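You operate a simulated robot arm through the tools that you are given. There is no shell and no other tool.

You are at the controls of a simulated two-armed robot. One attempt, no reset.

JOB
Zero the tally, pack the medium ripe orange in the cell for its size, wrap it and tally it.
Fine: it lies on the grey rack; press 0 pcs once before packing; set it down gently, upright; press +1 once after wrapping.

Only the result counts: the job must be done as asked and must still hold three seconds after the hand-in. Knocking over, shifting, dropping, spilling or breaking anything else fails it.

ROBOT AND FRAMES
Two 7-joint arms with two-finger parallel grippers on one trunk that stands fixed in place. Base frame: the origin is at the foot of the trunk, x ahead of it, y to its left, z up; the work surface is at about z = 0.74. Units: m, degrees, N and s.
The left shoulder is at [0.07, 0.163, 1.17], the right one opposite. With the tool pointing down near the work surface each hand reaches from about 0.36 to 0.86 m from the base axis, measured 20 degrees to its own side. Payload 3.43 kg a hand.
The TCP of each hand is the grasp point between the finger pads, 0.034 m short of the fingertips. In the tool frame z runs along the fingers and y along their closing line. The gripper opens to 0.128 m. The fingers are 0.024 m wide and 0.012 m thick; the gripper's body (0.048 by 0.13 m) begins 0.096 m behind the TCP.
Orientation is that of the tool frame in the base frame, as [roll, pitch, yaw] about the fixed x, y, z axes, in that order (R = Rz(yaw) Ry(pitch) Rx(roll)). With the fingers straight down and closing along the base's y, the tool's x points along the base's -x, its y along +y and its z along -z.

CONTROLS
- The arms move only by the tool servo_tool. It takes "left_commands", "right_commands" or both (then of equal length, played together; a hand with none holds still); each is a list that holds one entry, the list of rows, each a list of 6 numbers: the shift along the tool's x, y, z in m, then the turn, a rotation vector about the tool's x, y, z in degrees. In form: [[[x, y, z, wx, wy, wz], ...]]. A call has 1 to 20 rows; each row is the pose to reach, as a shift and turn from the pose commanded when the call began, along the tool's axes at that moment. "left_claw" and "right_claw" are, for a hand that has rows, the finger opening in m, from 0 to 0.128, set as the call begins (left out, the last holds). Rows are played at 5 a second. More than 0.05 m and 8.6 degrees between two rows, or a gripper value outside its range, and nothing of the call is played. A pose out of reach is approached as far as the arm can. The call stops where the force on the tool passes 50 N (or 10 N more than at its start, if that is more) or the arm is blocked; 0.2 s more then pass. Each finger travels about 0.153 m/s and halts on what it meets, pressing with about 26 N; the grip force reading is that of the motor and also rises with nothing between the fingers. The clock runs only during rows and for 0.2 s after the last one: add rows that repeat a pose to give the fingers time. The reply holds the time, the measured pose of the TCP, the force on the tool along the base axes, the opening and the grip force, in the units named above and with some noise, with the torque about the TCP (base axes, N m) and any sound that the robot's microphone picked up.
- Cameras (640 x 400 px; columns grow to the right, rows downward): "scene" is now at [0.1238, -0.0437, 1.389]; the picture's right is [-0.50, -0.87, 0.00], its down [-0.55, 0.32, -0.77] and it looks along [0.67, -0.38, -0.64] (base axes); focal length 332 px, centre (320, 200). "left" rides on the left gripper at [0.076, 0.011, -0.16] in its tool frame; the picture's right is [-0.15, 0.99, 0.00], its down [-0.88, -0.13, -0.46] and it looks along [-0.45, -0.07, 0.89] (tool axes); focal length 234 px, centre (320, 200). "right" rides on the right gripper at [0.076, -0.011, -0.16] in its tool frame; the picture's right is [0.15, 0.99, 0.00], its down [-0.88, 0.13, -0.45] and it looks along [-0.45, 0.07, 0.89] (tool axes); focal length 234 px, centre (320, 200). There is no depth. A picture from a camera that has moved, and an enlarged one, comes with that camera's place and axes in the base frame and with its lens.
- grab_frame(camera): a new picture of that camera. It takes no simulated time.
- lift_body(by): slides the trunk up (or, below 0, down) by that many m; the arms and the scene camera ride with it, the base frame stays. It gives what a move gives, with no picture.
- aim_head(pan, tilt): turns the head with the scene camera to pan (to the left, within 86 degrees either way) and tilt (down, from -29 to 69), counted from straight ahead of the robot. It gives what a move gives.
- inspect(camera, box): a new picture of the part [left, top, right, bottom] of that camera's present view, enlarged. It takes no simulated time.
- job_done(): hands the job in; it is judged then, once.

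Places have to be worked out from the pictures, the camera data and where the tool is seen. Open the grippers and draw the arms clear of the work before you hand the job in, unless the task says otherwise.

The tools are called as name(argument=value, ...) on one line, values as JSON. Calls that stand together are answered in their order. servo_tool: Moves the arms, as the interface text tells. Its arguments: {"type":"object","properties":{"left_commands":{"type":"array","items":{"type":"array","items":{"type":"array","items":{"type":"number"}}}},"left_claw":{"type":"number"},"right_commands":{"type":"array","items":{"type":"array","items":{"type":"array","items":{"type":"number"}}}},"right_claw":{"type":"number"}},"required":[]} The other tools are called the same way: lift_body (by) moves the trunk up or down; aim_head (pan, tilt) turns the head that bears the scene camera; grab_frame (camera) takes a picture; inspect (camera, box) takes an enlarged picture of a part of a camera's view; job_done () hands the job in.

At the start:

```text
time_s: 0.0
left_ee_pos: [0.6016, -0.1181, 1.123]
left_tool_rot: [-180.0, 0.0, 180.0]
left_contact_force: [0.0, -0.7, -0.1]
left_ft_torque: [0.02, -0.02, -0.01]
left_width: 0.128
left_grasp_force: 0.1
right_ee_pos: [0.3276, -0.4913, 1.078]
right_tool_rot: [180.0, 0.1, 180.0]
right_contact_force: [0.4, 0.2, 0.0]
right_ft_torque: [0.03, -0.02, 0.03]
right_width: 0.1278
right_grasp_force: 0.0
trunk travel left (down, up): [-0.65, 0.29]
head pan, tilt (commanded): [-29.8, 39.6]
```

scene: 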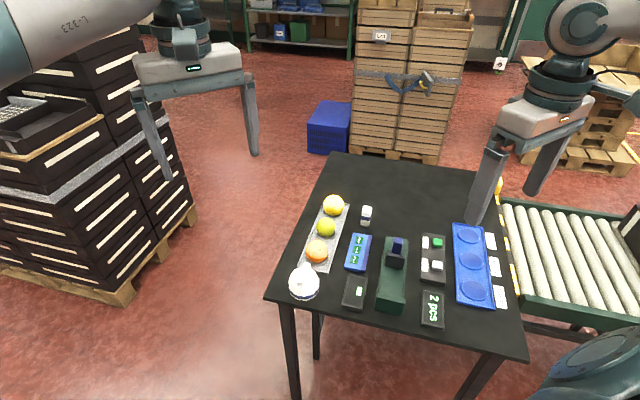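
right: 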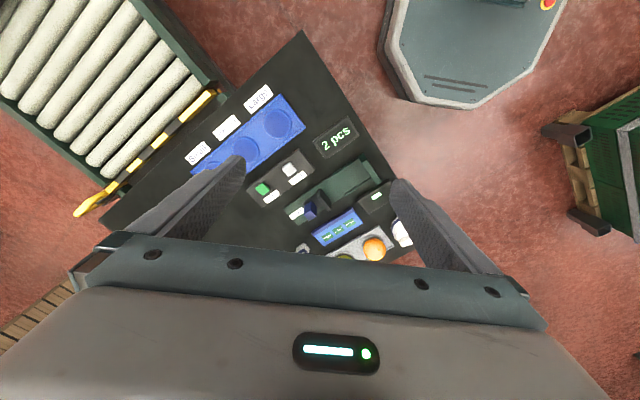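
left: 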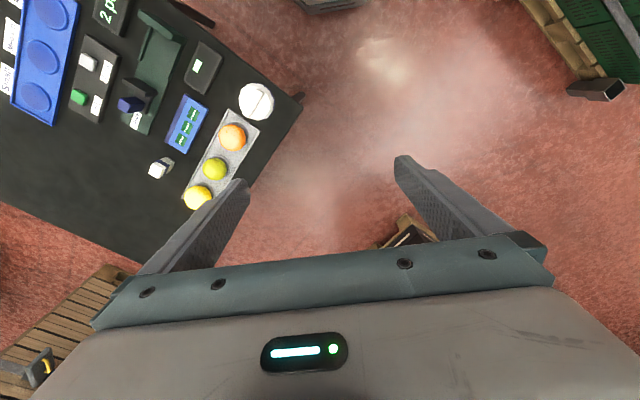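

I start by looking closer at the table with the scene camera to identify items before moving anything.

inspect(camera="scene", box=[280, 180, 400, 310])

inspect(camera="scene", box=[370, 200, 530, 335])

inspect(camera="left", box=[0, 0, 310, 220])

inspect(camera="right", box=[160, 60, 430, 270])

```text
3.08 times, centred on (340, 245) of scene
camera zoom: at [0.1238, -0.0437, 1.389], right [-0.5, -0.87, 0.0], down [-0.55, 0.32, -0.77], along [0.67, -0.38, -0.64], focal length 1021 px, centre (258, 62)
```

zoom: 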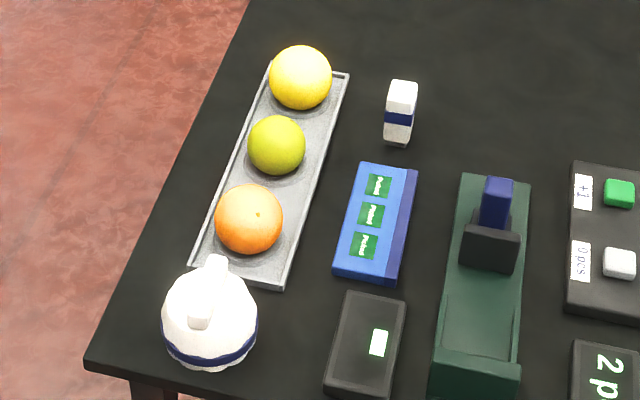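

```text
2.96 times, centred on (450, 268) of scene
camera zoom: at [0.1238, -0.0437, 1.389], right [-0.5, -0.87, 0.0], down [-0.55, 0.32, -0.77], along [0.67, -0.38, -0.64], focal length 983 px, centre (-65, 0)
```

zoom: 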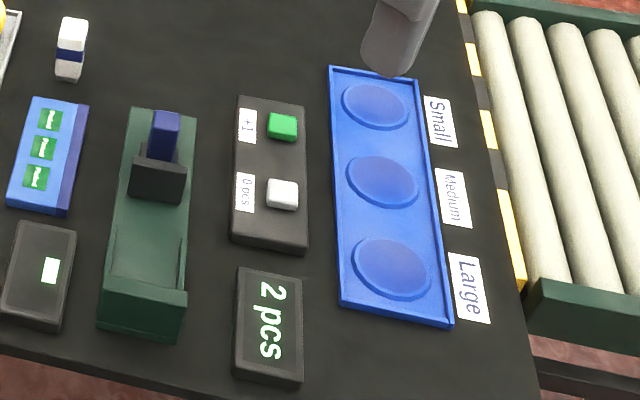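

```text
1.82 times, centred on (155, 110) of left
camera zoom: at [0.5247, -0.1075, 1.2823], right [0.15, 0.99, 0.0], down [0.88, -0.13, 0.46], along [0.45, -0.07, -0.89], focal length 426 px, centre (620, 364)
```

zoom: 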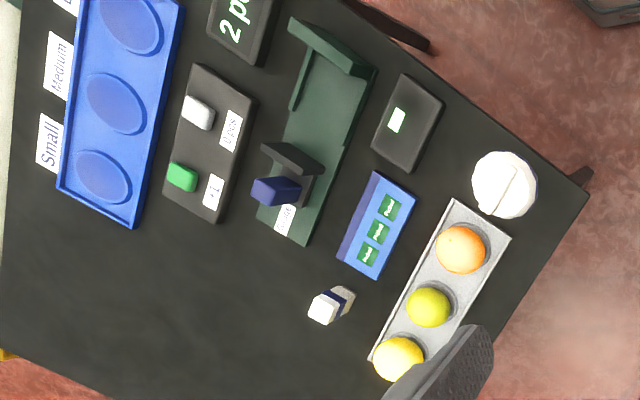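

```text
1.90 times, centred on (295, 165) of right
camera zoom: at [0.2505, -0.5019, 1.2374], right [-0.15, 0.99, 0.0], down [0.88, 0.13, 0.46], along [0.45, 0.07, -0.89], focal length 446 px, centre (368, 267)
```

zoom: 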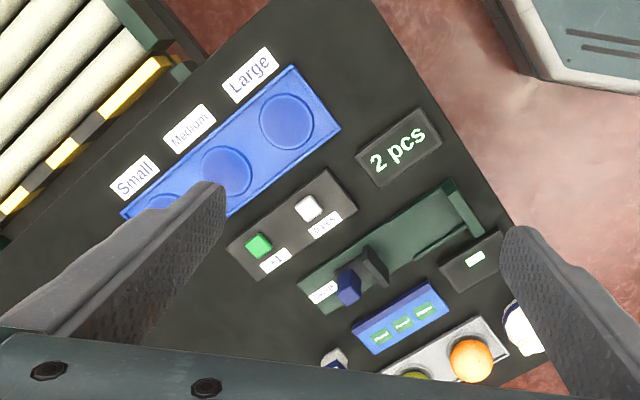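

I want more detail of the single devices (the white domed thing, the green device, the small white block, the blue pack), so I zoom in closer on each.

inspect(camera="scene", box=[370, 225, 420, 320])

inspect(camera="scene", box=[280, 250, 330, 310])

inspect(camera="scene", box=[335, 200, 385, 310])

inspect(camera="scene", box=[410, 225, 450, 330])

inspect(camera="left", box=[100, 0, 230, 180])

inspect(camera="right", box=[270, 140, 420, 270])

```text
4.21 times, centred on (395, 272) of scene
camera zoom: at [0.1238, -0.0437, 1.389], right [-0.5, -0.87, 0.0], down [-0.55, 0.32, -0.77], along [0.67, -0.38, -0.64], focal length 1397 px, centre (4, -105)
```

zoom: 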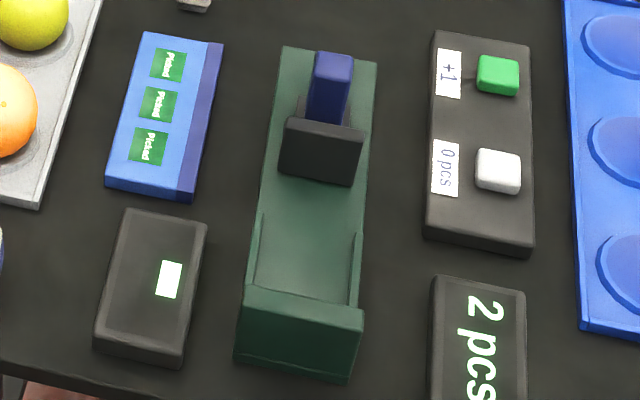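

```text
6.67 times, centred on (305, 280) of scene
camera zoom: at [0.1238, -0.0437, 1.389], right [-0.5, -0.87, 0.0], down [-0.55, 0.32, -0.77], along [0.67, -0.38, -0.64], focal length 2212 px, centre (420, -333)
```

zoom: 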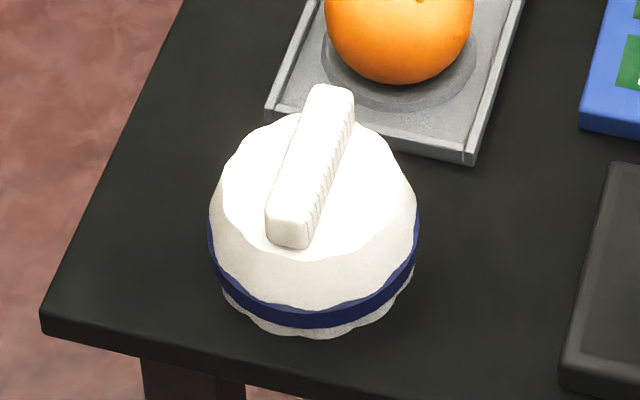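

```text
3.64 times, centred on (360, 255) of scene
camera zoom: at [0.1238, -0.0437, 1.389], right [-0.5, -0.87, 0.0], down [-0.55, 0.32, -0.77], along [0.67, -0.38, -0.64], focal length 1206 px, centre (174, 0)
```

zoom: 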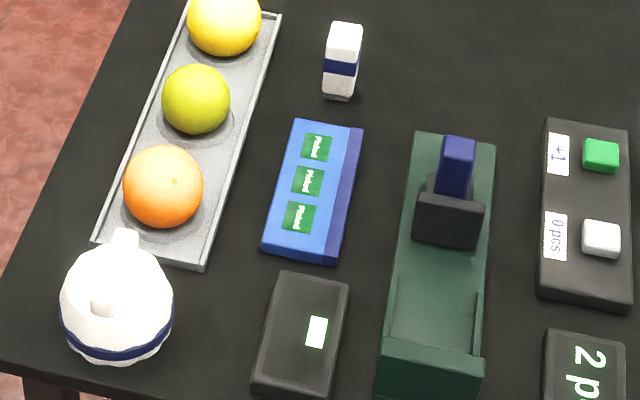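

```text
3.81 times, centred on (430, 278) of scene
camera zoom: at [0.1238, -0.0437, 1.389], right [-0.5, -0.87, 0.0], down [-0.55, 0.32, -0.77], along [0.67, -0.38, -0.64], focal length 1264 px, centre (-99, -95)
```

zoom: 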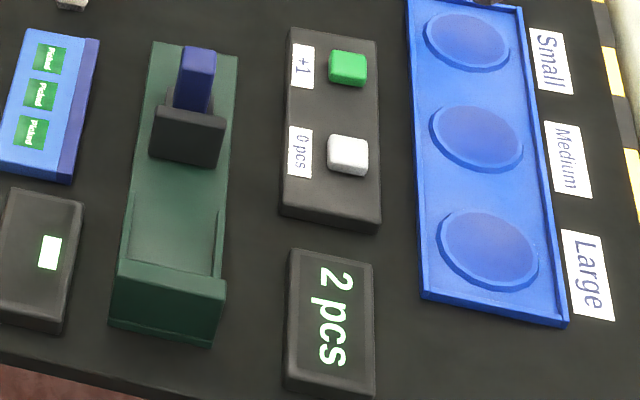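

```text
2.22 times, centred on (165, 90) of left
camera zoom: at [0.5247, -0.1075, 1.2823], right [0.15, 0.99, 0.0], down [0.88, -0.13, 0.46], along [0.45, -0.07, -0.89], focal length 520 px, centre (664, 444)
```

zoom: 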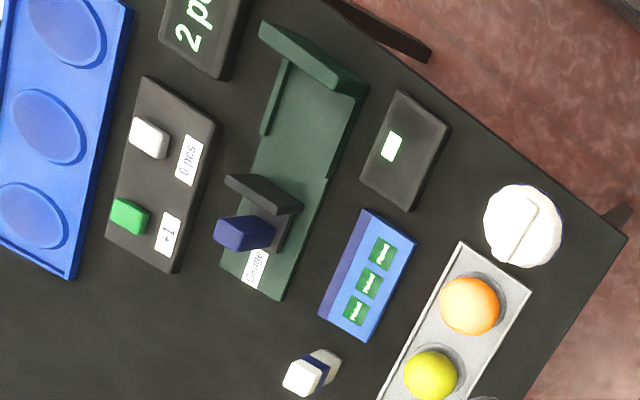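

```text
3.08 times, centred on (345, 205) of right
camera zoom: at [0.2505, -0.5019, 1.2374], right [-0.15, 0.99, 0.0], down [0.88, 0.13, 0.46], along [0.45, 0.07, -0.89], focal length 720 px, centre (243, 185)
```

zoom: 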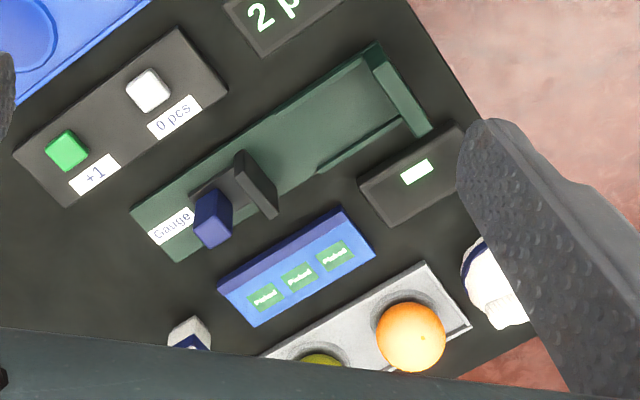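

The orange-coloured fruit appears about 53–54 mm wide, between the green (about 49 mm) and the yellow (about 58 mm), so it looks like the ripe medium one. The rack, tray and buttons run along about -45°. I bring the right hand above the buttons with its closing line across that axis, and move the left hand clear to its own side.

servo_tool(right_commands=[[[-0.016, -0.007, 0.0, 0, 0, 7.5], [-0.032, -0.014, 0.0, 0, 0, 15], [-0.048, -0.022, 0.01, 0, 0, 22.5], [-0.064, -0.03, 0.02, 0, 0, 30], [-0.08, -0.037, 0.03, 0, 0, 37.5], [-0.097, -0.044, 0.04, 0, 0, 45], [-0.097, -0.044, 0.04, 0, 0, 45]]], left_commands=[[[0.017, 0.042, -0.005, 0, 0, 0], [0.034, 0.084, -0.01, 0, 0, 0], [0.05, 0.126, -0.015, 0, 0, 0], [0.067, 0.168, -0.02, 0, 0, 0], [0.084, 0.21, -0.025, 0, 0, 0], [0.1, 0.25, -0.03, 0, 0, 0], [0.1, 0.25, -0.03, 0, 0, 0]]])

```text
time_s: 1.6
left_ee_pos: [0.4996, 0.1314, 1.1535]
left_tool_rot: [180.0, -0.1, 180.0]
left_contact_force: [0.2, 0.6, -0.3]
left_ft_torque: [0.0, -0.01, 0.0]
left_width: 0.1279
left_grasp_force: 0.0
right_ee_pos: [0.4228, -0.5351, 1.0386]
right_tool_rot: [180.0, 0.1, 134.9]
right_contact_force: [0.7, 0.4, -0.4]
right_ft_torque: [0.02, -0.03, -0.01]
right_width: 0.1278
right_grasp_force: 0.0
trunk travel left (down, up): [-0.65, 0.29]
head pan, tilt (commanded): [-29.8, 39.6]
```

Both moves went as commanded. I take pictures from the right hand and scene to refine places.

grab_frame(camera="right")

grab_frame(camera="scene")

```text
taken
camera right: at [0.3618, -0.4899, 1.1969], right [0.6, 0.8, 0.0], down [0.71, -0.53, 0.46], along [0.37, -0.27, -0.89], focal length 234 px, centre (320, 200)
```

right: 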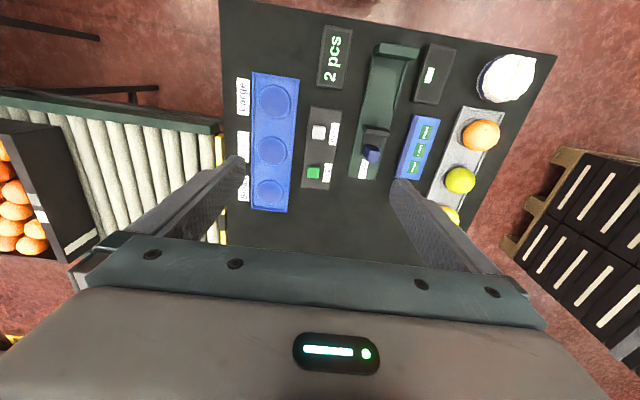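

```text
taken
camera scene: at [0.1237, -0.0447, 1.3889], right [-0.5, -0.87, 0.0], down [-0.55, 0.32, -0.77], along [0.67, -0.38, -0.64], focal length 332 px, centre (320, 200)
```

scene: 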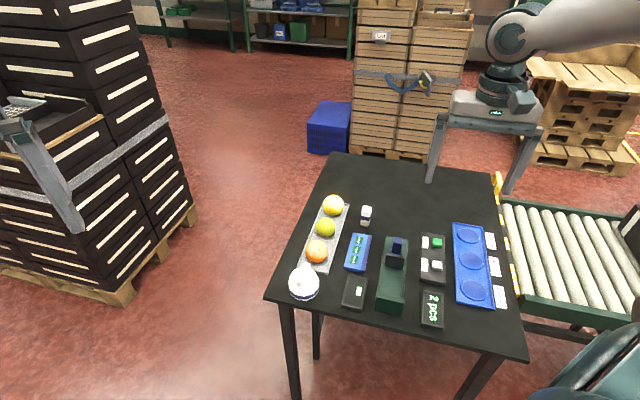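

I enlarge the right-hand view of the buttons, tray, gauge and fruits to measure them from above.

inspect(camera="right", box=[420, 40, 560, 230])

inspect(camera="right", box=[230, 20, 350, 220])

inspect(camera="right", box=[340, 35, 450, 190])

inspect(camera="scene", box=[295, 185, 355, 275])

inspect(camera="scene", box=[350, 200, 385, 235])

```text
2.11 times, centred on (490, 135) of right
camera zoom: at [0.3618, -0.4899, 1.1969], right [0.6, 0.8, 0.0], down [0.71, -0.53, 0.46], along [0.37, -0.27, -0.89], focal length 493 px, centre (-38, 337)
```

zoom: 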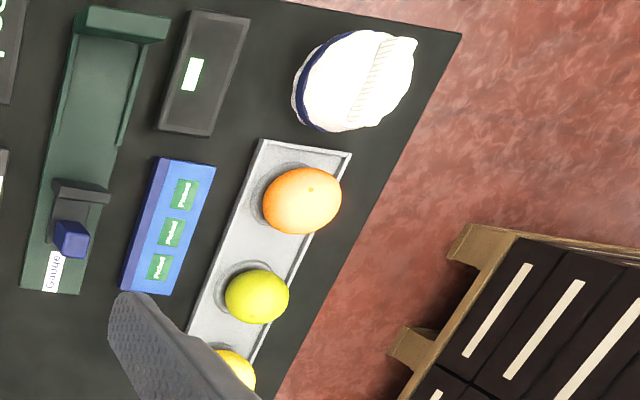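

```text
2.00 times, centred on (290, 120) of right
camera zoom: at [0.3618, -0.4899, 1.1969], right [0.6, 0.8, 0.0], down [0.71, -0.53, 0.46], along [0.37, -0.27, -0.89], focal length 468 px, centre (380, 360)
```

zoom: 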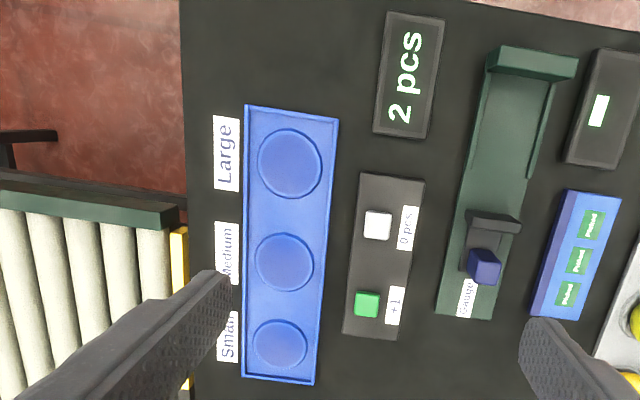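

```text
2.58 times, centred on (395, 112) of right
camera zoom: at [0.3618, -0.4899, 1.1969], right [0.6, 0.8, 0.0], down [0.71, -0.53, 0.46], along [0.37, -0.27, -0.89], focal length 604 px, centre (126, 426)
```

zoom: 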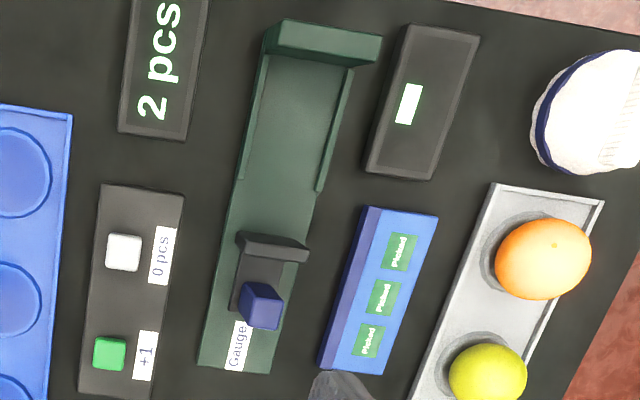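

```text
4.44 times, centred on (325, 230) of scene
camera zoom: at [0.1237, -0.0447, 1.3889], right [-0.5, -0.87, 0.0], down [-0.55, 0.32, -0.77], along [0.67, -0.38, -0.64], focal length 1474 px, centre (298, 67)
```

zoom: 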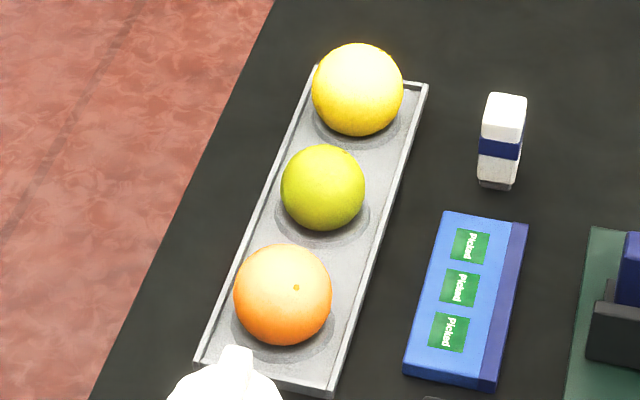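

```text
11.43 times, centred on (368, 218) of scene
camera zoom: at [0.1237, -0.0447, 1.3889], right [-0.5, -0.87, 0.0], down [-0.55, 0.32, -0.77], along [0.67, -0.38, -0.64], focal length 3792 px, centre (-223, 0)
```

zoom: 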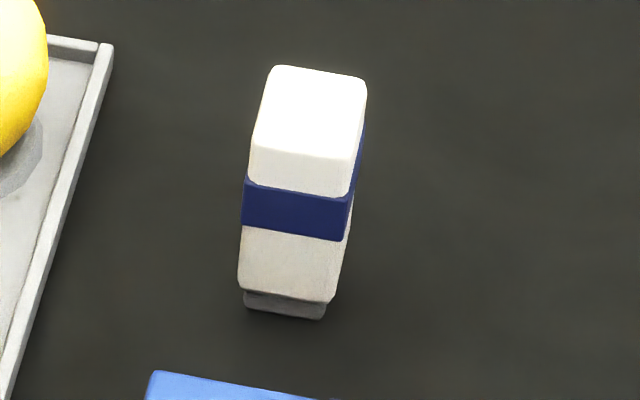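

The right-hand view agrees with the first estimates: green about 50 mm, orange about 54 mm, yellow about 59 mm, so the orange-coloured one is both ripest and middle in size. I look once more at the gauge's readout box and the fruits in high magnification for any further markings.

inspect(camera="scene", box=[338, 270, 374, 312])

inspect(camera="right", box=[355, 120, 395, 185])

inspect(camera="right", box=[455, 45, 545, 165])

inspect(camera="right", box=[295, 100, 345, 195])

inspect(camera="right", box=[392, 110, 442, 185])

```text
9.52 times, centred on (356, 291) of scene
camera zoom: at [0.1237, -0.0447, 1.3889], right [-0.5, -0.87, 0.0], down [-0.55, 0.32, -0.77], along [0.67, -0.38, -0.64], focal length 3160 px, centre (-23, -667)
```

zoom: 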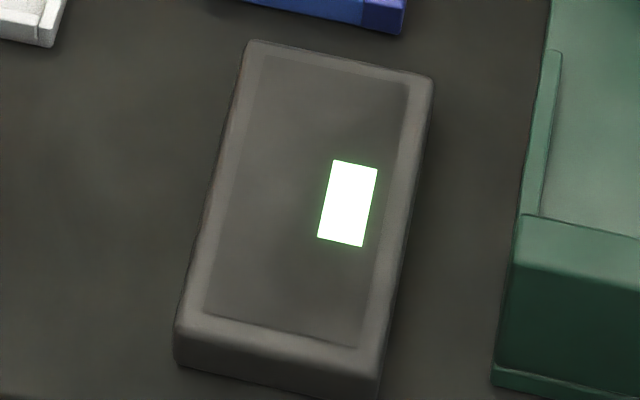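

```text
6.15 times, centred on (375, 152) of right
camera zoom: at [0.3618, -0.4899, 1.1969], right [0.6, 0.8, 0.0], down [0.71, -0.53, 0.46], along [0.37, -0.27, -0.89], focal length 1441 px, centre (-18, 492)
```

zoom: 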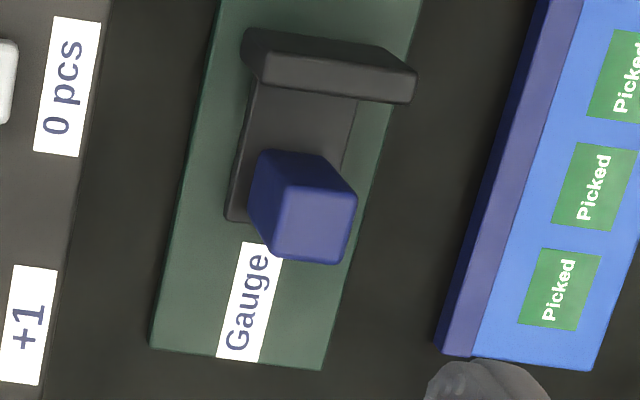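

```text
3.33 times, centred on (500, 105) of right
camera zoom: at [0.3618, -0.4899, 1.1969], right [0.6, 0.8, 0.0], down [0.71, -0.53, 0.46], along [0.37, -0.27, -0.89], focal length 781 px, centre (-280, 517)
```

zoom: 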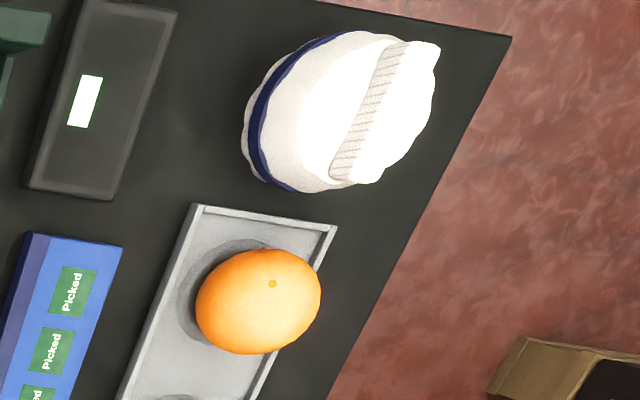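

```text
4.21 times, centred on (320, 148) of right
camera zoom: at [0.3618, -0.4899, 1.1969], right [0.6, 0.8, 0.0], down [0.71, -0.53, 0.46], along [0.37, -0.27, -0.89], focal length 986 px, centre (320, 421)
```

zoom: 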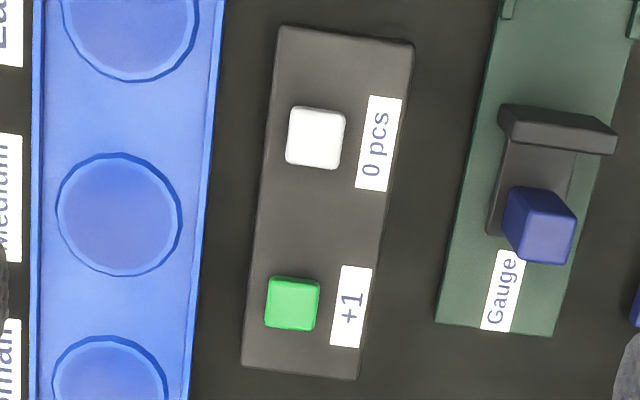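

```text
5.33 times, centred on (417, 148) of right
camera zoom: at [0.3618, -0.4899, 1.1969], right [0.6, 0.8, 0.0], down [0.71, -0.53, 0.46], along [0.37, -0.27, -0.89], focal length 1249 px, centre (-197, 480)
```

zoom: 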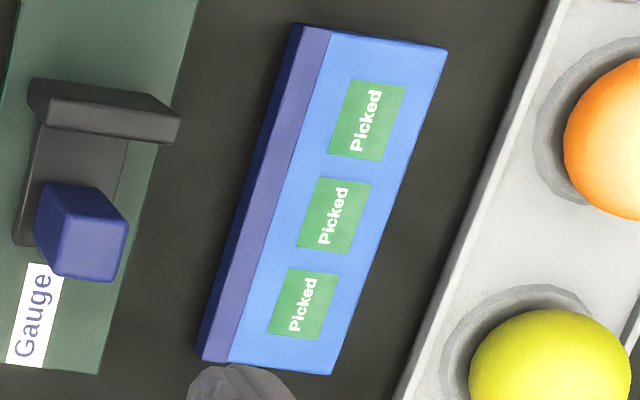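

I read the readout next to the gauge as an idle dash, and the tray cells look equal in diameter, so only the labels tell the sizes. Crossing the scene and right-hand rays puts the white 0 pcs button's top at about (0.429, -0.542, 0.762). I close the right hand and come down to hover about 3 cm over it.

servo_tool(right_commands=[[[-0.003, 0, 0.04, 0, 0, 0], [-0.006, 0, 0.08, 0, 0, 0], [-0.009, -0.0005, 0.12, 0, 0, 0], [-0.009, -0.0005, 0.16, 0, 0, 0], [-0.0093, -0.0005, 0.19, 0, 0, 0], [-0.0093, -0.0005, 0.212, 0, 0, 0], [-0.0093, -0.0005, 0.212, 0, 0, 0]]], right_claw=0.0)

grab_frame(camera="right")

inspect(camera="scene", box=[400, 215, 480, 335])

```text
time_s: 3.2
left_ee_pos: [0.5019, 0.1327, 1.1527]
left_tool_rot: [-179.9, 0.0, 179.9]
left_contact_force: [-0.3, -0.1, 0.5]
left_ft_torque: [-0.01, 0.02, 0.0]
left_width: 0.1279
left_grasp_force: 0.0
right_ee_pos: [0.4306, -0.5424, 0.826]
right_tool_rot: [-180.0, 0.1, 135.0]
right_contact_force: [0.2, -0.4, -0.1]
right_ft_torque: [0.0, 0.06, -0.02]
right_width: 0.0002
right_grasp_force: 26.3
trunk travel left (down, up): [-0.65, 0.29]
head pan, tilt (commanded): [-29.8, 39.6]
```

```text
taken
camera right: at [0.3683, -0.4957, 0.9855], right [0.6, 0.8, 0.0], down [0.71, -0.53, 0.46], along [0.37, -0.27, -0.89], focal length 234 px, centre (320, 200)
```

right: 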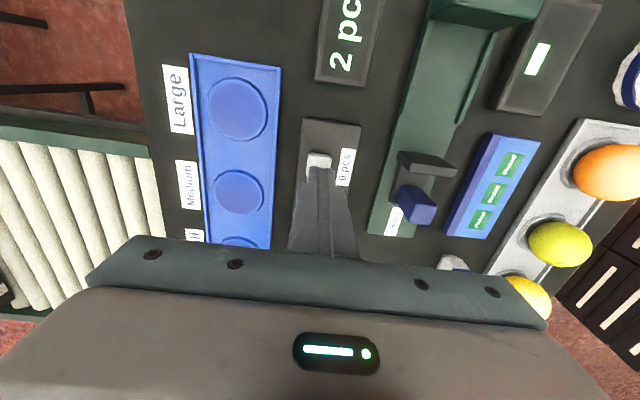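

```text
3.33 times, centred on (440, 275) of scene
camera zoom: at [0.1235, -0.0436, 1.389], right [-0.5, -0.87, 0.0], down [-0.55, 0.32, -0.77], along [0.67, -0.38, -0.64], focal length 1106 px, centre (-80, -50)
```

zoom: 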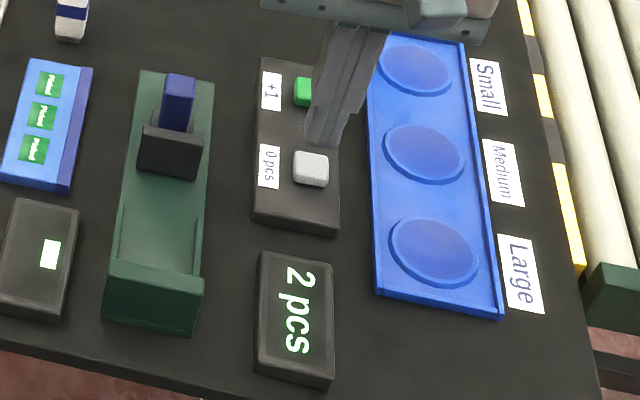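

The fingertips sit right above the white button in both views. I press down in small steps, to about 3 mm past the expected contact, and watch the force.

servo_tool(right_commands=[[[0, 0, 0.015, 0, 0, 0], [0, 0, 0.025, 0, 0, 0], [0, 0, 0.028, 0, 0, 0], [0, 0, 0.03, 0, 0, 0], [0, 0, 0.0315, 0, 0, 0], [0, 0, 0.033, 0, 0, 0]]], right_claw=0.0)

inspect(camera="scene", box=[400, 215, 480, 335])

```text
time_s: 4.6
left_ee_pos: [0.5003, 0.1321, 1.1523]
left_tool_rot: [180.0, 0.0, -180.0]
left_contact_force: [0.7, -0.1, 0.4]
left_ft_torque: [-0.01, 0.01, -0.02]
left_width: 0.1279
left_grasp_force: 0.1
right_ee_pos: [0.431, -0.5413, 0.795]
right_tool_rot: [180.0, 0.1, 134.9]
right_contact_force: [0.4, 1.0, 3.8]
right_ft_torque: [0.07, 0.01, -0.01]
right_width: 0.0
right_grasp_force: 26.4
trunk travel left (down, up): [-0.65, 0.29]
head pan, tilt (commanded): [-29.8, 39.6]
heard: click
```

```text
3.33 times, centred on (440, 275) of scene
camera zoom: at [0.1238, -0.0432, 1.389], right [-0.5, -0.87, 0.0], down [-0.55, 0.32, -0.77], along [0.67, -0.38, -0.64], focal length 1106 px, centre (-80, -50)
```

zoom: 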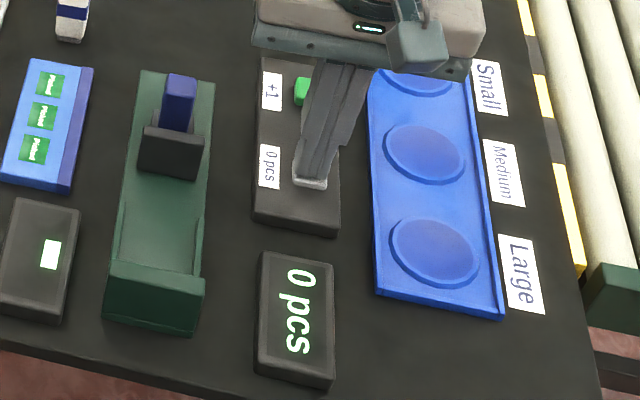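

A click was heard and the display reads "0 pcs". I lift straight off the button, then travel high toward the rack with the fingers open to 0.10 m.

servo_tool(right_commands=[[[0, 0, -0.03, 0, 0, 0], [0, 0, -0.075, 0, 0, 0], [0, 0, -0.12, 0, 0, 0], [0, 0, -0.165, 0, 0, 0], [0.006, 0.04, -0.185, 0, 0, 0], [0.012, 0.085, -0.185, 0, 0, 0], [0.02, 0.13, -0.185, 0, 0, 0], [0.027, 0.175, -0.185, 0, 0, 0], [0.034, 0.22, -0.185, 0, 0, 0], [0.04, 0.26, -0.185, 0, 0, 0], [0.0437, 0.2834, -0.185, 0, 0, 0], [0.0437, 0.2834, -0.185, 0, 0, 0]]], right_claw=0.1)

grab_frame(camera="right")

grab_frame(camera="scene")

grab_frame(camera="left")

```text
time_s: 7.2
left_ee_pos: [0.5, 0.1316, 1.1533]
left_tool_rot: [-179.9, -0.1, 180.0]
left_contact_force: [-0.2, 0.6, 0.8]
left_ft_torque: [0.04, -0.02, -0.02]
left_width: 0.1279
left_grasp_force: 0.0
right_ee_pos: [0.5995, -0.3105, 0.9796]
right_tool_rot: [179.9, 0.1, 134.9]
right_contact_force: [0.0, -0.3, -0.2]
right_ft_torque: [0.05, -0.02, 0.0]
right_width: 0.1
right_grasp_force: 0.0
trunk travel left (down, up): [-0.65, 0.29]
head pan, tilt (commanded): [-29.8, 39.6]
```

```text
taken
camera right: at [0.5372, -0.2643, 1.1383], right [0.6, 0.8, 0.0], down [0.71, -0.53, 0.46], along [0.37, -0.27, -0.89], focal length 234 px, centre (320, 200)
```

right: 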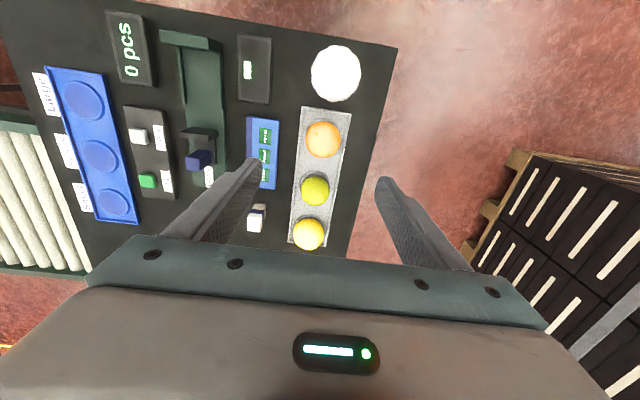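

```text
taken
camera scene: at [0.1235, -0.0441, 1.389], right [-0.5, -0.87, 0.0], down [-0.55, 0.32, -0.77], along [0.67, -0.38, -0.64], focal length 332 px, centre (320, 200)
```

scene: 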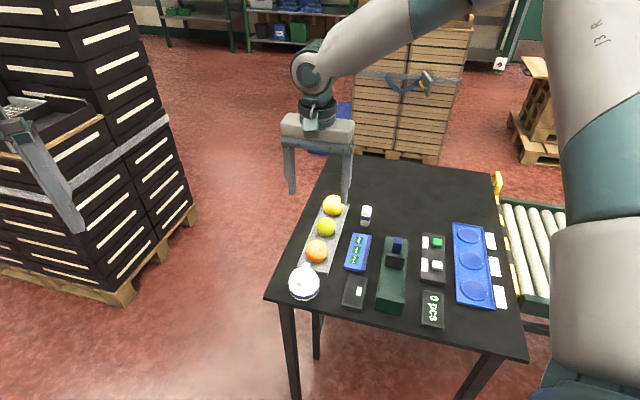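

```text
taken
camera left: at [0.4242, 0.1422, 1.3131], right [0.15, 0.99, 0.0], down [0.88, -0.13, 0.46], along [0.45, -0.07, -0.89], focal length 234 px, centre (320, 200)
```

left: 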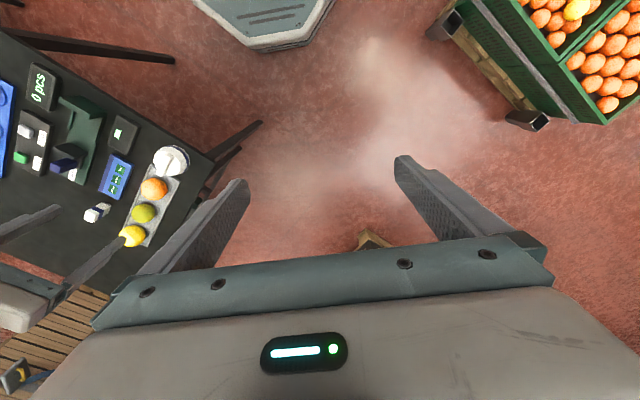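

The hand hovers above the rack. I enlarge the rack and the wrap from directly above to measure the fruits and fix the grasp.

inspect(camera="right", box=[270, 90, 370, 260])

inspect(camera="right", box=[290, 30, 380, 110])

inspect(camera="left", box=[500, 0, 640, 130])

```text
2.35 times, centred on (320, 175) of right
camera zoom: at [0.5372, -0.2643, 1.1383], right [0.6, 0.8, 0.0], down [0.71, -0.53, 0.46], along [0.37, -0.27, -0.89], focal length 551 px, centre (320, 259)
```

zoom: 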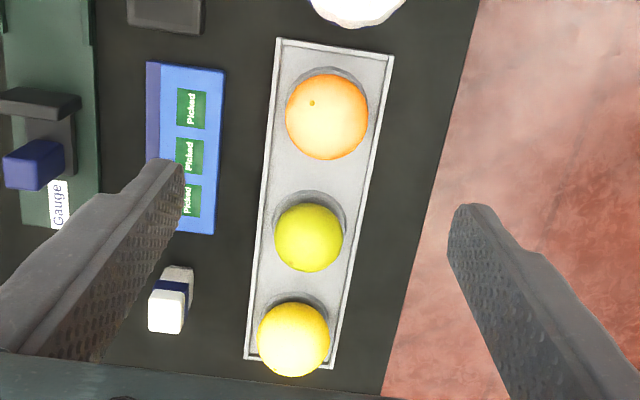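

```text
5.00 times, centred on (335, 70) of right
camera zoom: at [0.5372, -0.2643, 1.1383], right [0.6, 0.8, 0.0], down [0.71, -0.53, 0.46], along [0.37, -0.27, -0.89], focal length 1171 px, centre (245, 850)
```

zoom: 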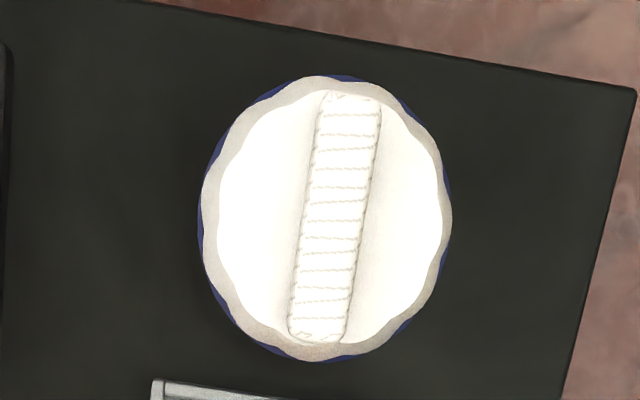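

```text
3.08 times, centred on (570, 65) of left
camera zoom: at [0.4242, 0.1422, 1.3131], right [0.15, 0.99, 0.0], down [0.88, -0.13, 0.46], along [0.45, -0.07, -0.89], focal length 720 px, centre (-449, 615)
```

zoom: 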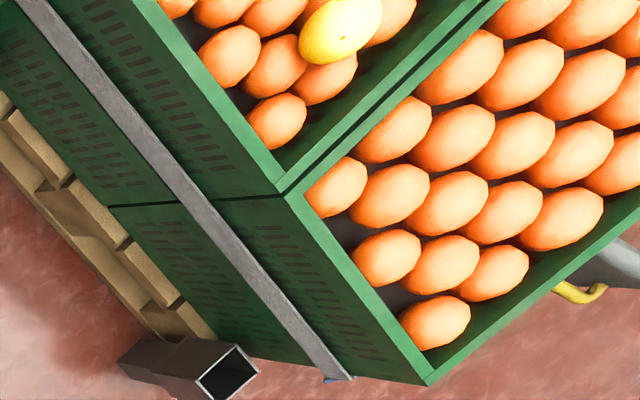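

From overhead the fruits again measure about 50 (green), 53–54 (orange) and 58–59 mm (yellow), so I take the orange one, which is medium and ripe. Its centre lies about 5 mm along tool +y and 3 mm along tool -x from here. I narrow the opening to 0.085 m to stay clear of the blue pack, correct and come partway down.

servo_tool(right_commands=[[[-0.0015, 0.0025, 0.03, 0, 0, 0], [-0.003, 0.005, 0.06, 0, 0, 0], [-0.003, 0.005, 0.09, 0, 0, 0], [-0.003, 0.005, 0.11, 0, 0, 0], [-0.003, 0.005, 0.11, 0, 0, 0]]], right_claw=0.085)

grab_frame(camera="right")

inspect(camera="scene", box=[280, 180, 400, 310])

inspect(camera="left", box=[80, 130, 220, 260])

```text
time_s: 8.4
left_ee_pos: [0.5004, 0.1322, 1.1536]
left_tool_rot: [-180.0, 0.0, -180.0]
left_contact_force: [-0.4, 0.0, -1.1]
left_ft_torque: [-0.03, -0.05, -0.02]
left_width: 0.128
left_grasp_force: 0.0
right_ee_pos: [0.6056, -0.3107, 0.8683]
right_tool_rot: [179.9, 0.1, 134.9]
right_contact_force: [-0.1, -0.3, -0.2]
right_ft_torque: [-0.01, 0.02, 0.02]
right_width: 0.0851
right_grasp_force: 0.1
trunk travel left (down, up): [-0.65, 0.29]
head pan, tilt (commanded): [-29.8, 39.6]
```

```text
taken
camera right: at [0.5438, -0.2637, 1.0276], right [0.6, 0.8, 0.0], down [0.71, -0.53, 0.46], along [0.37, -0.27, -0.89], focal length 234 px, centre (320, 200)
```

right: 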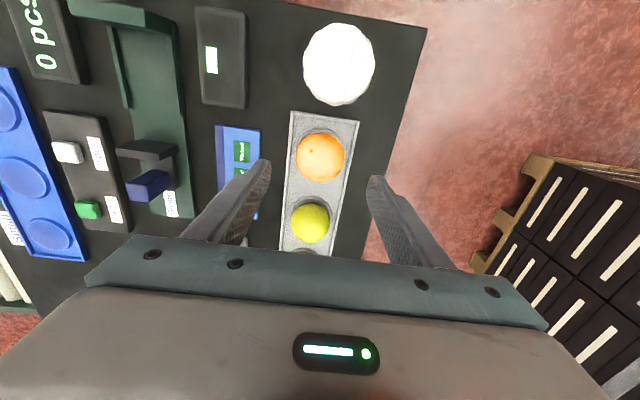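

```text
3.08 times, centred on (340, 245) of scene
camera zoom: at [0.1235, -0.0434, 1.389], right [-0.5, -0.87, 0.0], down [-0.55, 0.32, -0.77], along [0.67, -0.38, -0.64], focal length 1021 px, centre (258, 62)
```

zoom: 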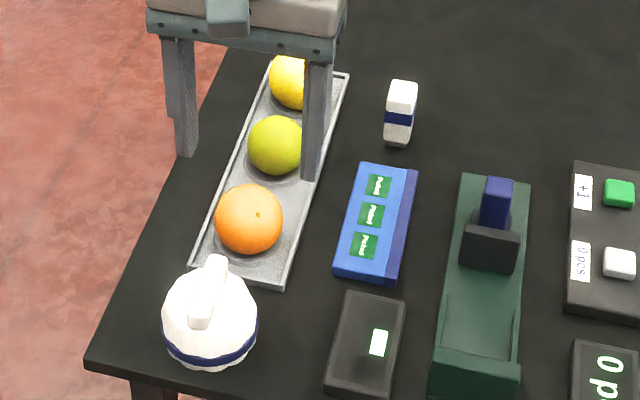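

```text
3.08 times, centred on (150, 195) of left
camera zoom: at [0.4242, 0.1429, 1.313], right [0.15, 0.99, 0.0], down [0.88, -0.13, 0.46], along [0.45, -0.07, -0.89], focal length 720 px, centre (843, 215)
```

zoom: 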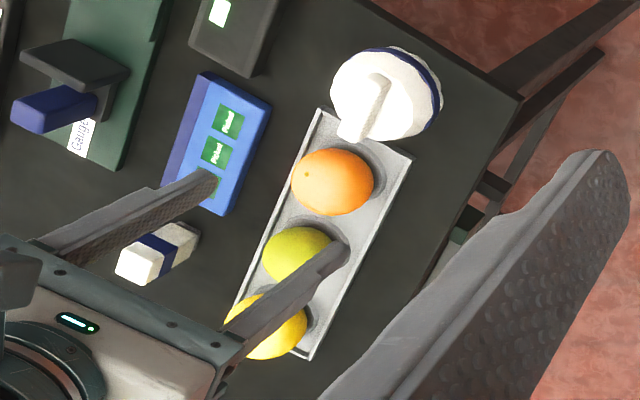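

The orange now sits centred between the fingers, with only about 2 mm error along tool x. I descend so the fingertips stop at about z 0.760, above the rack rim and below the fruit's equator, keeping the fingers open.

servo_tool(right_commands=[[[0.001, 0, 0.025, 0, 0, 0], [0.002, 0, 0.05, 0, 0, 0], [0.002, 0, 0.065, 0, 0, 0], [0.002, 0, 0.0743, 0, 0, 0], [0.002, 0, 0.0743, 0, 0, 0]]], right_claw=0.085)

grab_frame(camera="right")

inspect(camera="scene", box=[280, 200, 370, 300])

inspect(camera="left", box=[80, 130, 220, 260])

```text
time_s: 9.6
left_ee_pos: [0.5009, 0.1321, 1.1535]
left_tool_rot: [-179.9, -0.1, 180.0]
left_contact_force: [0.2, -0.3, -0.2]
left_ft_torque: [0.02, 0.01, 0.04]
left_width: 0.1281
left_grasp_force: 0.0
right_ee_pos: [0.5955, -0.316, 0.8059]
right_tool_rot: [179.9, 0.1, 134.9]
right_contact_force: [-0.2, 0.2, 0.3]
right_ft_torque: [0.0, -0.03, 0.05]
right_width: 0.0849
right_grasp_force: 0.0
right hand out of reach, approached as far as the arm can: row 3, 4, 5
trunk travel left (down, up): [-0.65, 0.29]
head pan, tilt (commanded): [-29.8, 39.6]
```

```text
taken
camera right: at [0.5333, -0.2691, 0.9647], right [0.6, 0.8, 0.0], down [0.71, -0.53, 0.46], along [0.37, -0.27, -0.89], focal length 234 px, centre (320, 200)
```

right: 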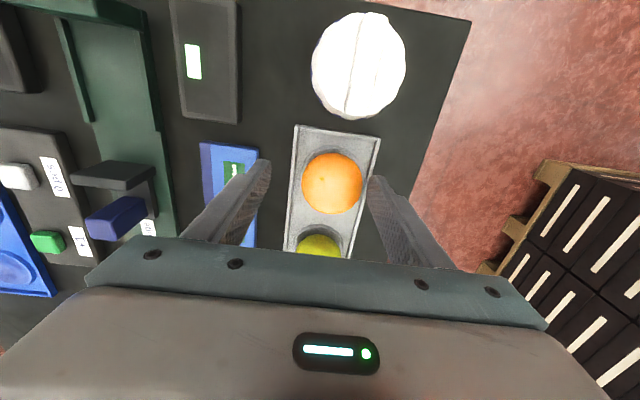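

```text
4.00 times, centred on (325, 250) of scene
camera zoom: at [0.1239, -0.0435, 1.389], right [-0.5, -0.87, 0.0], down [-0.55, 0.32, -0.77], along [0.67, -0.38, -0.64], focal length 1327 px, centre (300, 0)
```

zoom: 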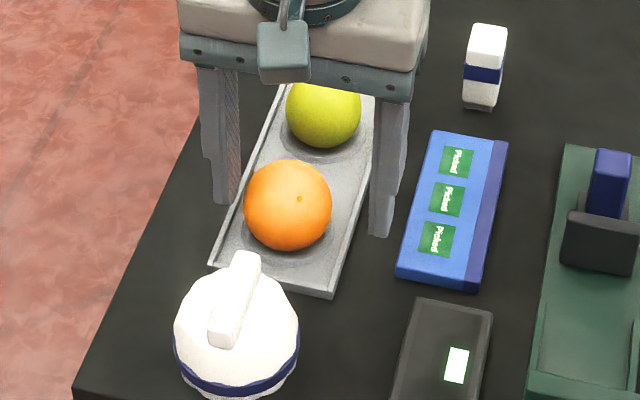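

```text
3.08 times, centred on (150, 195) of left
camera zoom: at [0.4246, 0.1427, 1.3129], right [0.15, 0.99, 0.0], down [0.88, -0.13, 0.46], along [0.45, -0.07, -0.89], focal length 720 px, centre (843, 215)
```

zoom: 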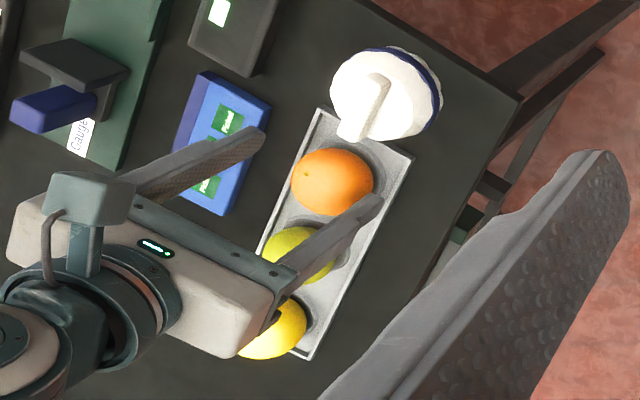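

The hand could not reach the last few mm (stopped at z 0.806, drifted about 1 cm), without touching anything. I raise the hand straight up, then lower the trunk to get more reach.

servo_tool(right_commands=[[[0, 0, -0.02, 0, 0, 0], [0, 0, -0.06, 0, 0, 0], [0, 0, -0.1, 0, 0, 0], [0, 0, -0.14, 0, 0, 0], [0, 0, -0.18, 0, 0, 0], [0, 0, -0.22, 0, 0, 0], [0, 0, -0.22, 0, 0, 0]]], right_claw=0.085)

```text
time_s: 11.2
left_ee_pos: [0.5013, 0.1318, 1.1529]
left_tool_rot: [-180.0, 0.1, 180.0]
left_contact_force: [0.4, -0.2, -0.1]
left_ft_torque: [0.03, -0.03, 0.02]
left_width: 0.1281
left_grasp_force: 0.0
right_ee_pos: [0.5955, -0.3154, 1.0256]
right_tool_rot: [180.0, 0.0, 134.9]
right_contact_force: [-0.1, -0.6, -0.3]
right_ft_torque: [0.02, 0.01, -0.01]
right_width: 0.0849
right_grasp_force: 0.2
trunk travel left (down, up): [-0.65, 0.29]
head pan, tilt (commanded): [-29.8, 39.6]
```

The hand is at z 1.026, so lowering the trunk by 0.15 leaves the fingertips about 6 cm above the fruits. I lower it in that amount.

lift_body(by=-0.15)

```text
time_s: 12.9
left_ee_pos: [0.501, 0.132, 1.0033]
left_tool_rot: [-180.0, 0.0, 179.9]
left_contact_force: [0.1, 0.4, -0.3]
left_ft_torque: [0.03, -0.02, -0.01]
left_width: 0.1279
left_grasp_force: 0.0
right_ee_pos: [0.594, -0.3159, 0.8748]
right_tool_rot: [180.0, 0.1, 134.9]
right_contact_force: [0.6, 0.3, -0.4]
right_ft_torque: [0.0, -0.01, 0.0]
right_width: 0.085
right_grasp_force: 0.0
trunk travel left (down, up): [-0.5, 0.44]
head pan, tilt (commanded): [-29.8, 39.6]
```

Now I shift back over the orange (about +11 mm tool y, -2 mm tool x) at this height and check the picture.

servo_tool(right_commands=[[[-0.001, 0.006, 0, 0, 0, 0], [-0.0023, 0.0114, 0, 0, 0, 0], [-0.0023, 0.0114, 0, 0, 0, 0]]], right_claw=0.085)

inspect(camera="right", box=[220, 90, 420, 260])

grab_frame(camera="scene")

```text
time_s: 13.8
left_ee_pos: [0.5008, 0.1318, 1.0028]
left_tool_rot: [-180.0, 0.0, 180.0]
left_contact_force: [0.2, 0.6, -0.1]
left_ft_torque: [0.02, -0.02, 0.03]
left_width: 0.128
left_grasp_force: 0.0
right_ee_pos: [0.6043, -0.3086, 0.8754]
right_tool_rot: [179.9, 0.0, 134.9]
right_contact_force: [-0.3, 0.4, -0.3]
right_ft_torque: [-0.02, -0.01, -0.01]
right_width: 0.085
right_grasp_force: 0.1
trunk travel left (down, up): [-0.5, 0.44]
head pan, tilt (commanded): [-29.8, 39.6]
```

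```text
2.35 times, centred on (320, 175) of right
camera zoom: at [0.5429, -0.2625, 1.0347], right [0.6, 0.8, 0.0], down [0.71, -0.53, 0.46], along [0.37, -0.27, -0.89], focal length 551 px, centre (320, 259)
```

zoom: 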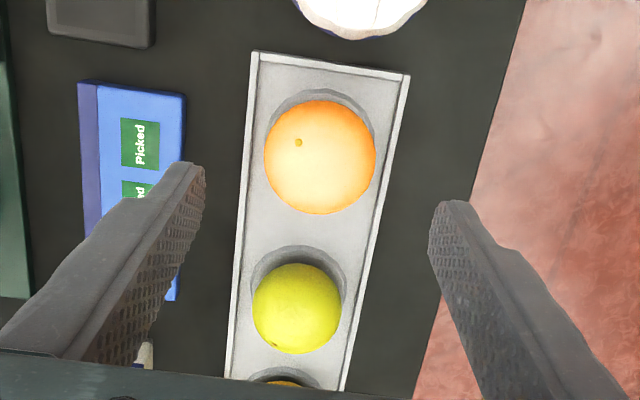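

```text
taken
camera scene: at [0.1239, -0.0437, 1.239], right [-0.5, -0.87, 0.0], down [-0.55, 0.32, -0.77], along [0.67, -0.38, -0.64], focal length 332 px, centre (320, 200)
```

scene: 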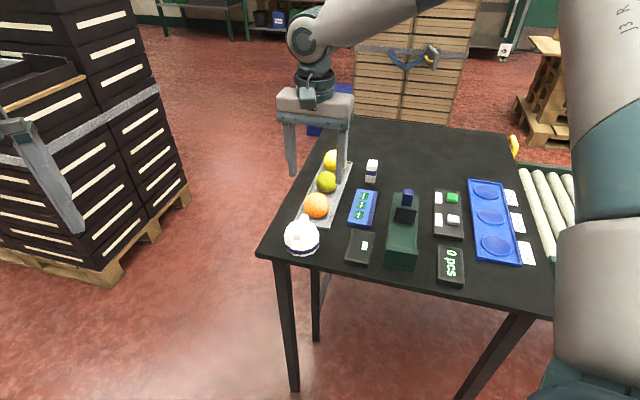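

The orange is centred in the hand's column again (picture centre (320,157) against the expected (319,157)). I descend by 81 mm with the fingers still open.

servo_tool(right_commands=[[[0, 0, 0.03, 0, 0, 0], [0, 0, 0.055, 0, 0, 0], [0, 0, 0.072, 0, 0, 0], [0, 0, 0.0814, 0, 0, 0], [0, 0, 0.0814, 0, 0, 0]]], right_claw=0.085)

grab_frame(camera="right")

inspect(camera="scene", box=[270, 130, 390, 260])

inspect(camera="left", box=[60, 130, 220, 280])

```text
time_s: 14.9
left_ee_pos: [0.5001, 0.1327, 1.0031]
left_tool_rot: [179.9, 0.0, -180.0]
left_contact_force: [0.5, -0.2, 0.0]
left_ft_torque: [0.0, 0.0, 0.01]
left_width: 0.1282
left_grasp_force: 0.0
right_ee_pos: [0.6053, -0.3086, 0.7941]
right_tool_rot: [-180.0, 0.2, 134.9]
right_contact_force: [-0.1, 0.6, -0.4]
right_ft_torque: [0.02, -0.03, 0.0]
right_width: 0.085
right_grasp_force: 0.0
trunk travel left (down, up): [-0.5, 0.44]
head pan, tilt (commanded): [-29.8, 39.6]
```

```text
taken
camera right: at [0.5431, -0.2623, 0.9532], right [0.6, 0.8, 0.0], down [0.71, -0.53, 0.46], along [0.37, -0.27, -0.89], focal length 234 px, centre (320, 200)
```

right: 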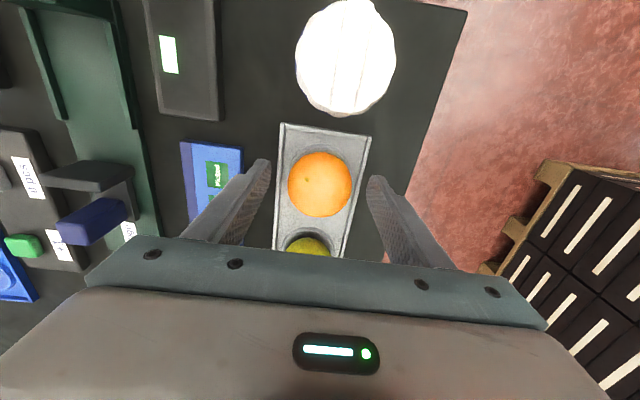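

```text
3.08 times, centred on (330, 195) of scene
camera zoom: at [0.1238, -0.0436, 1.239], right [-0.5, -0.87, 0.0], down [-0.55, 0.32, -0.77], along [0.67, -0.38, -0.64], focal length 1021 px, centre (289, 215)
```

zoom: 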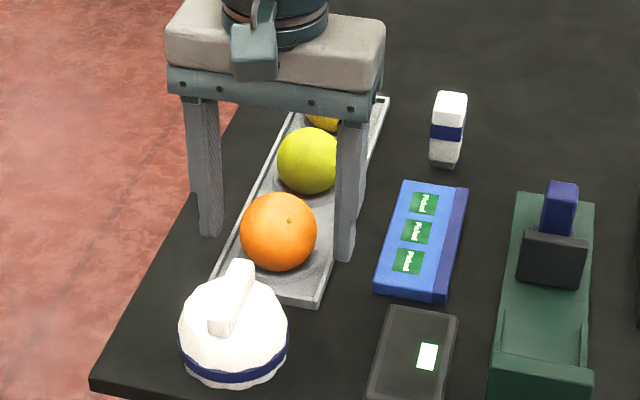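

```text
2.67 times, centred on (140, 205) of left
camera zoom: at [0.4245, 0.1427, 1.1629], right [0.15, 0.99, 0.0], down [0.88, -0.13, 0.46], along [0.45, -0.07, -0.89], focal length 624 px, centre (800, 187)
```

zoom: 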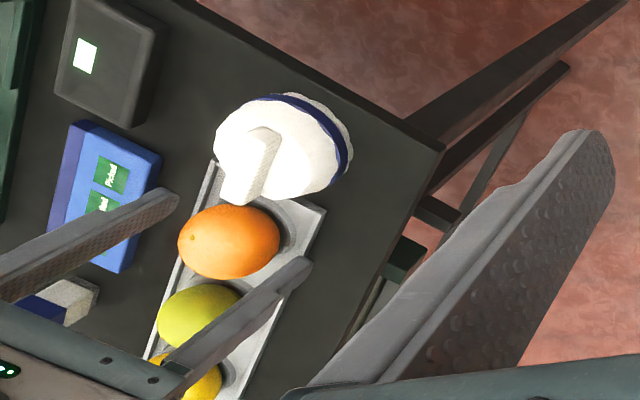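

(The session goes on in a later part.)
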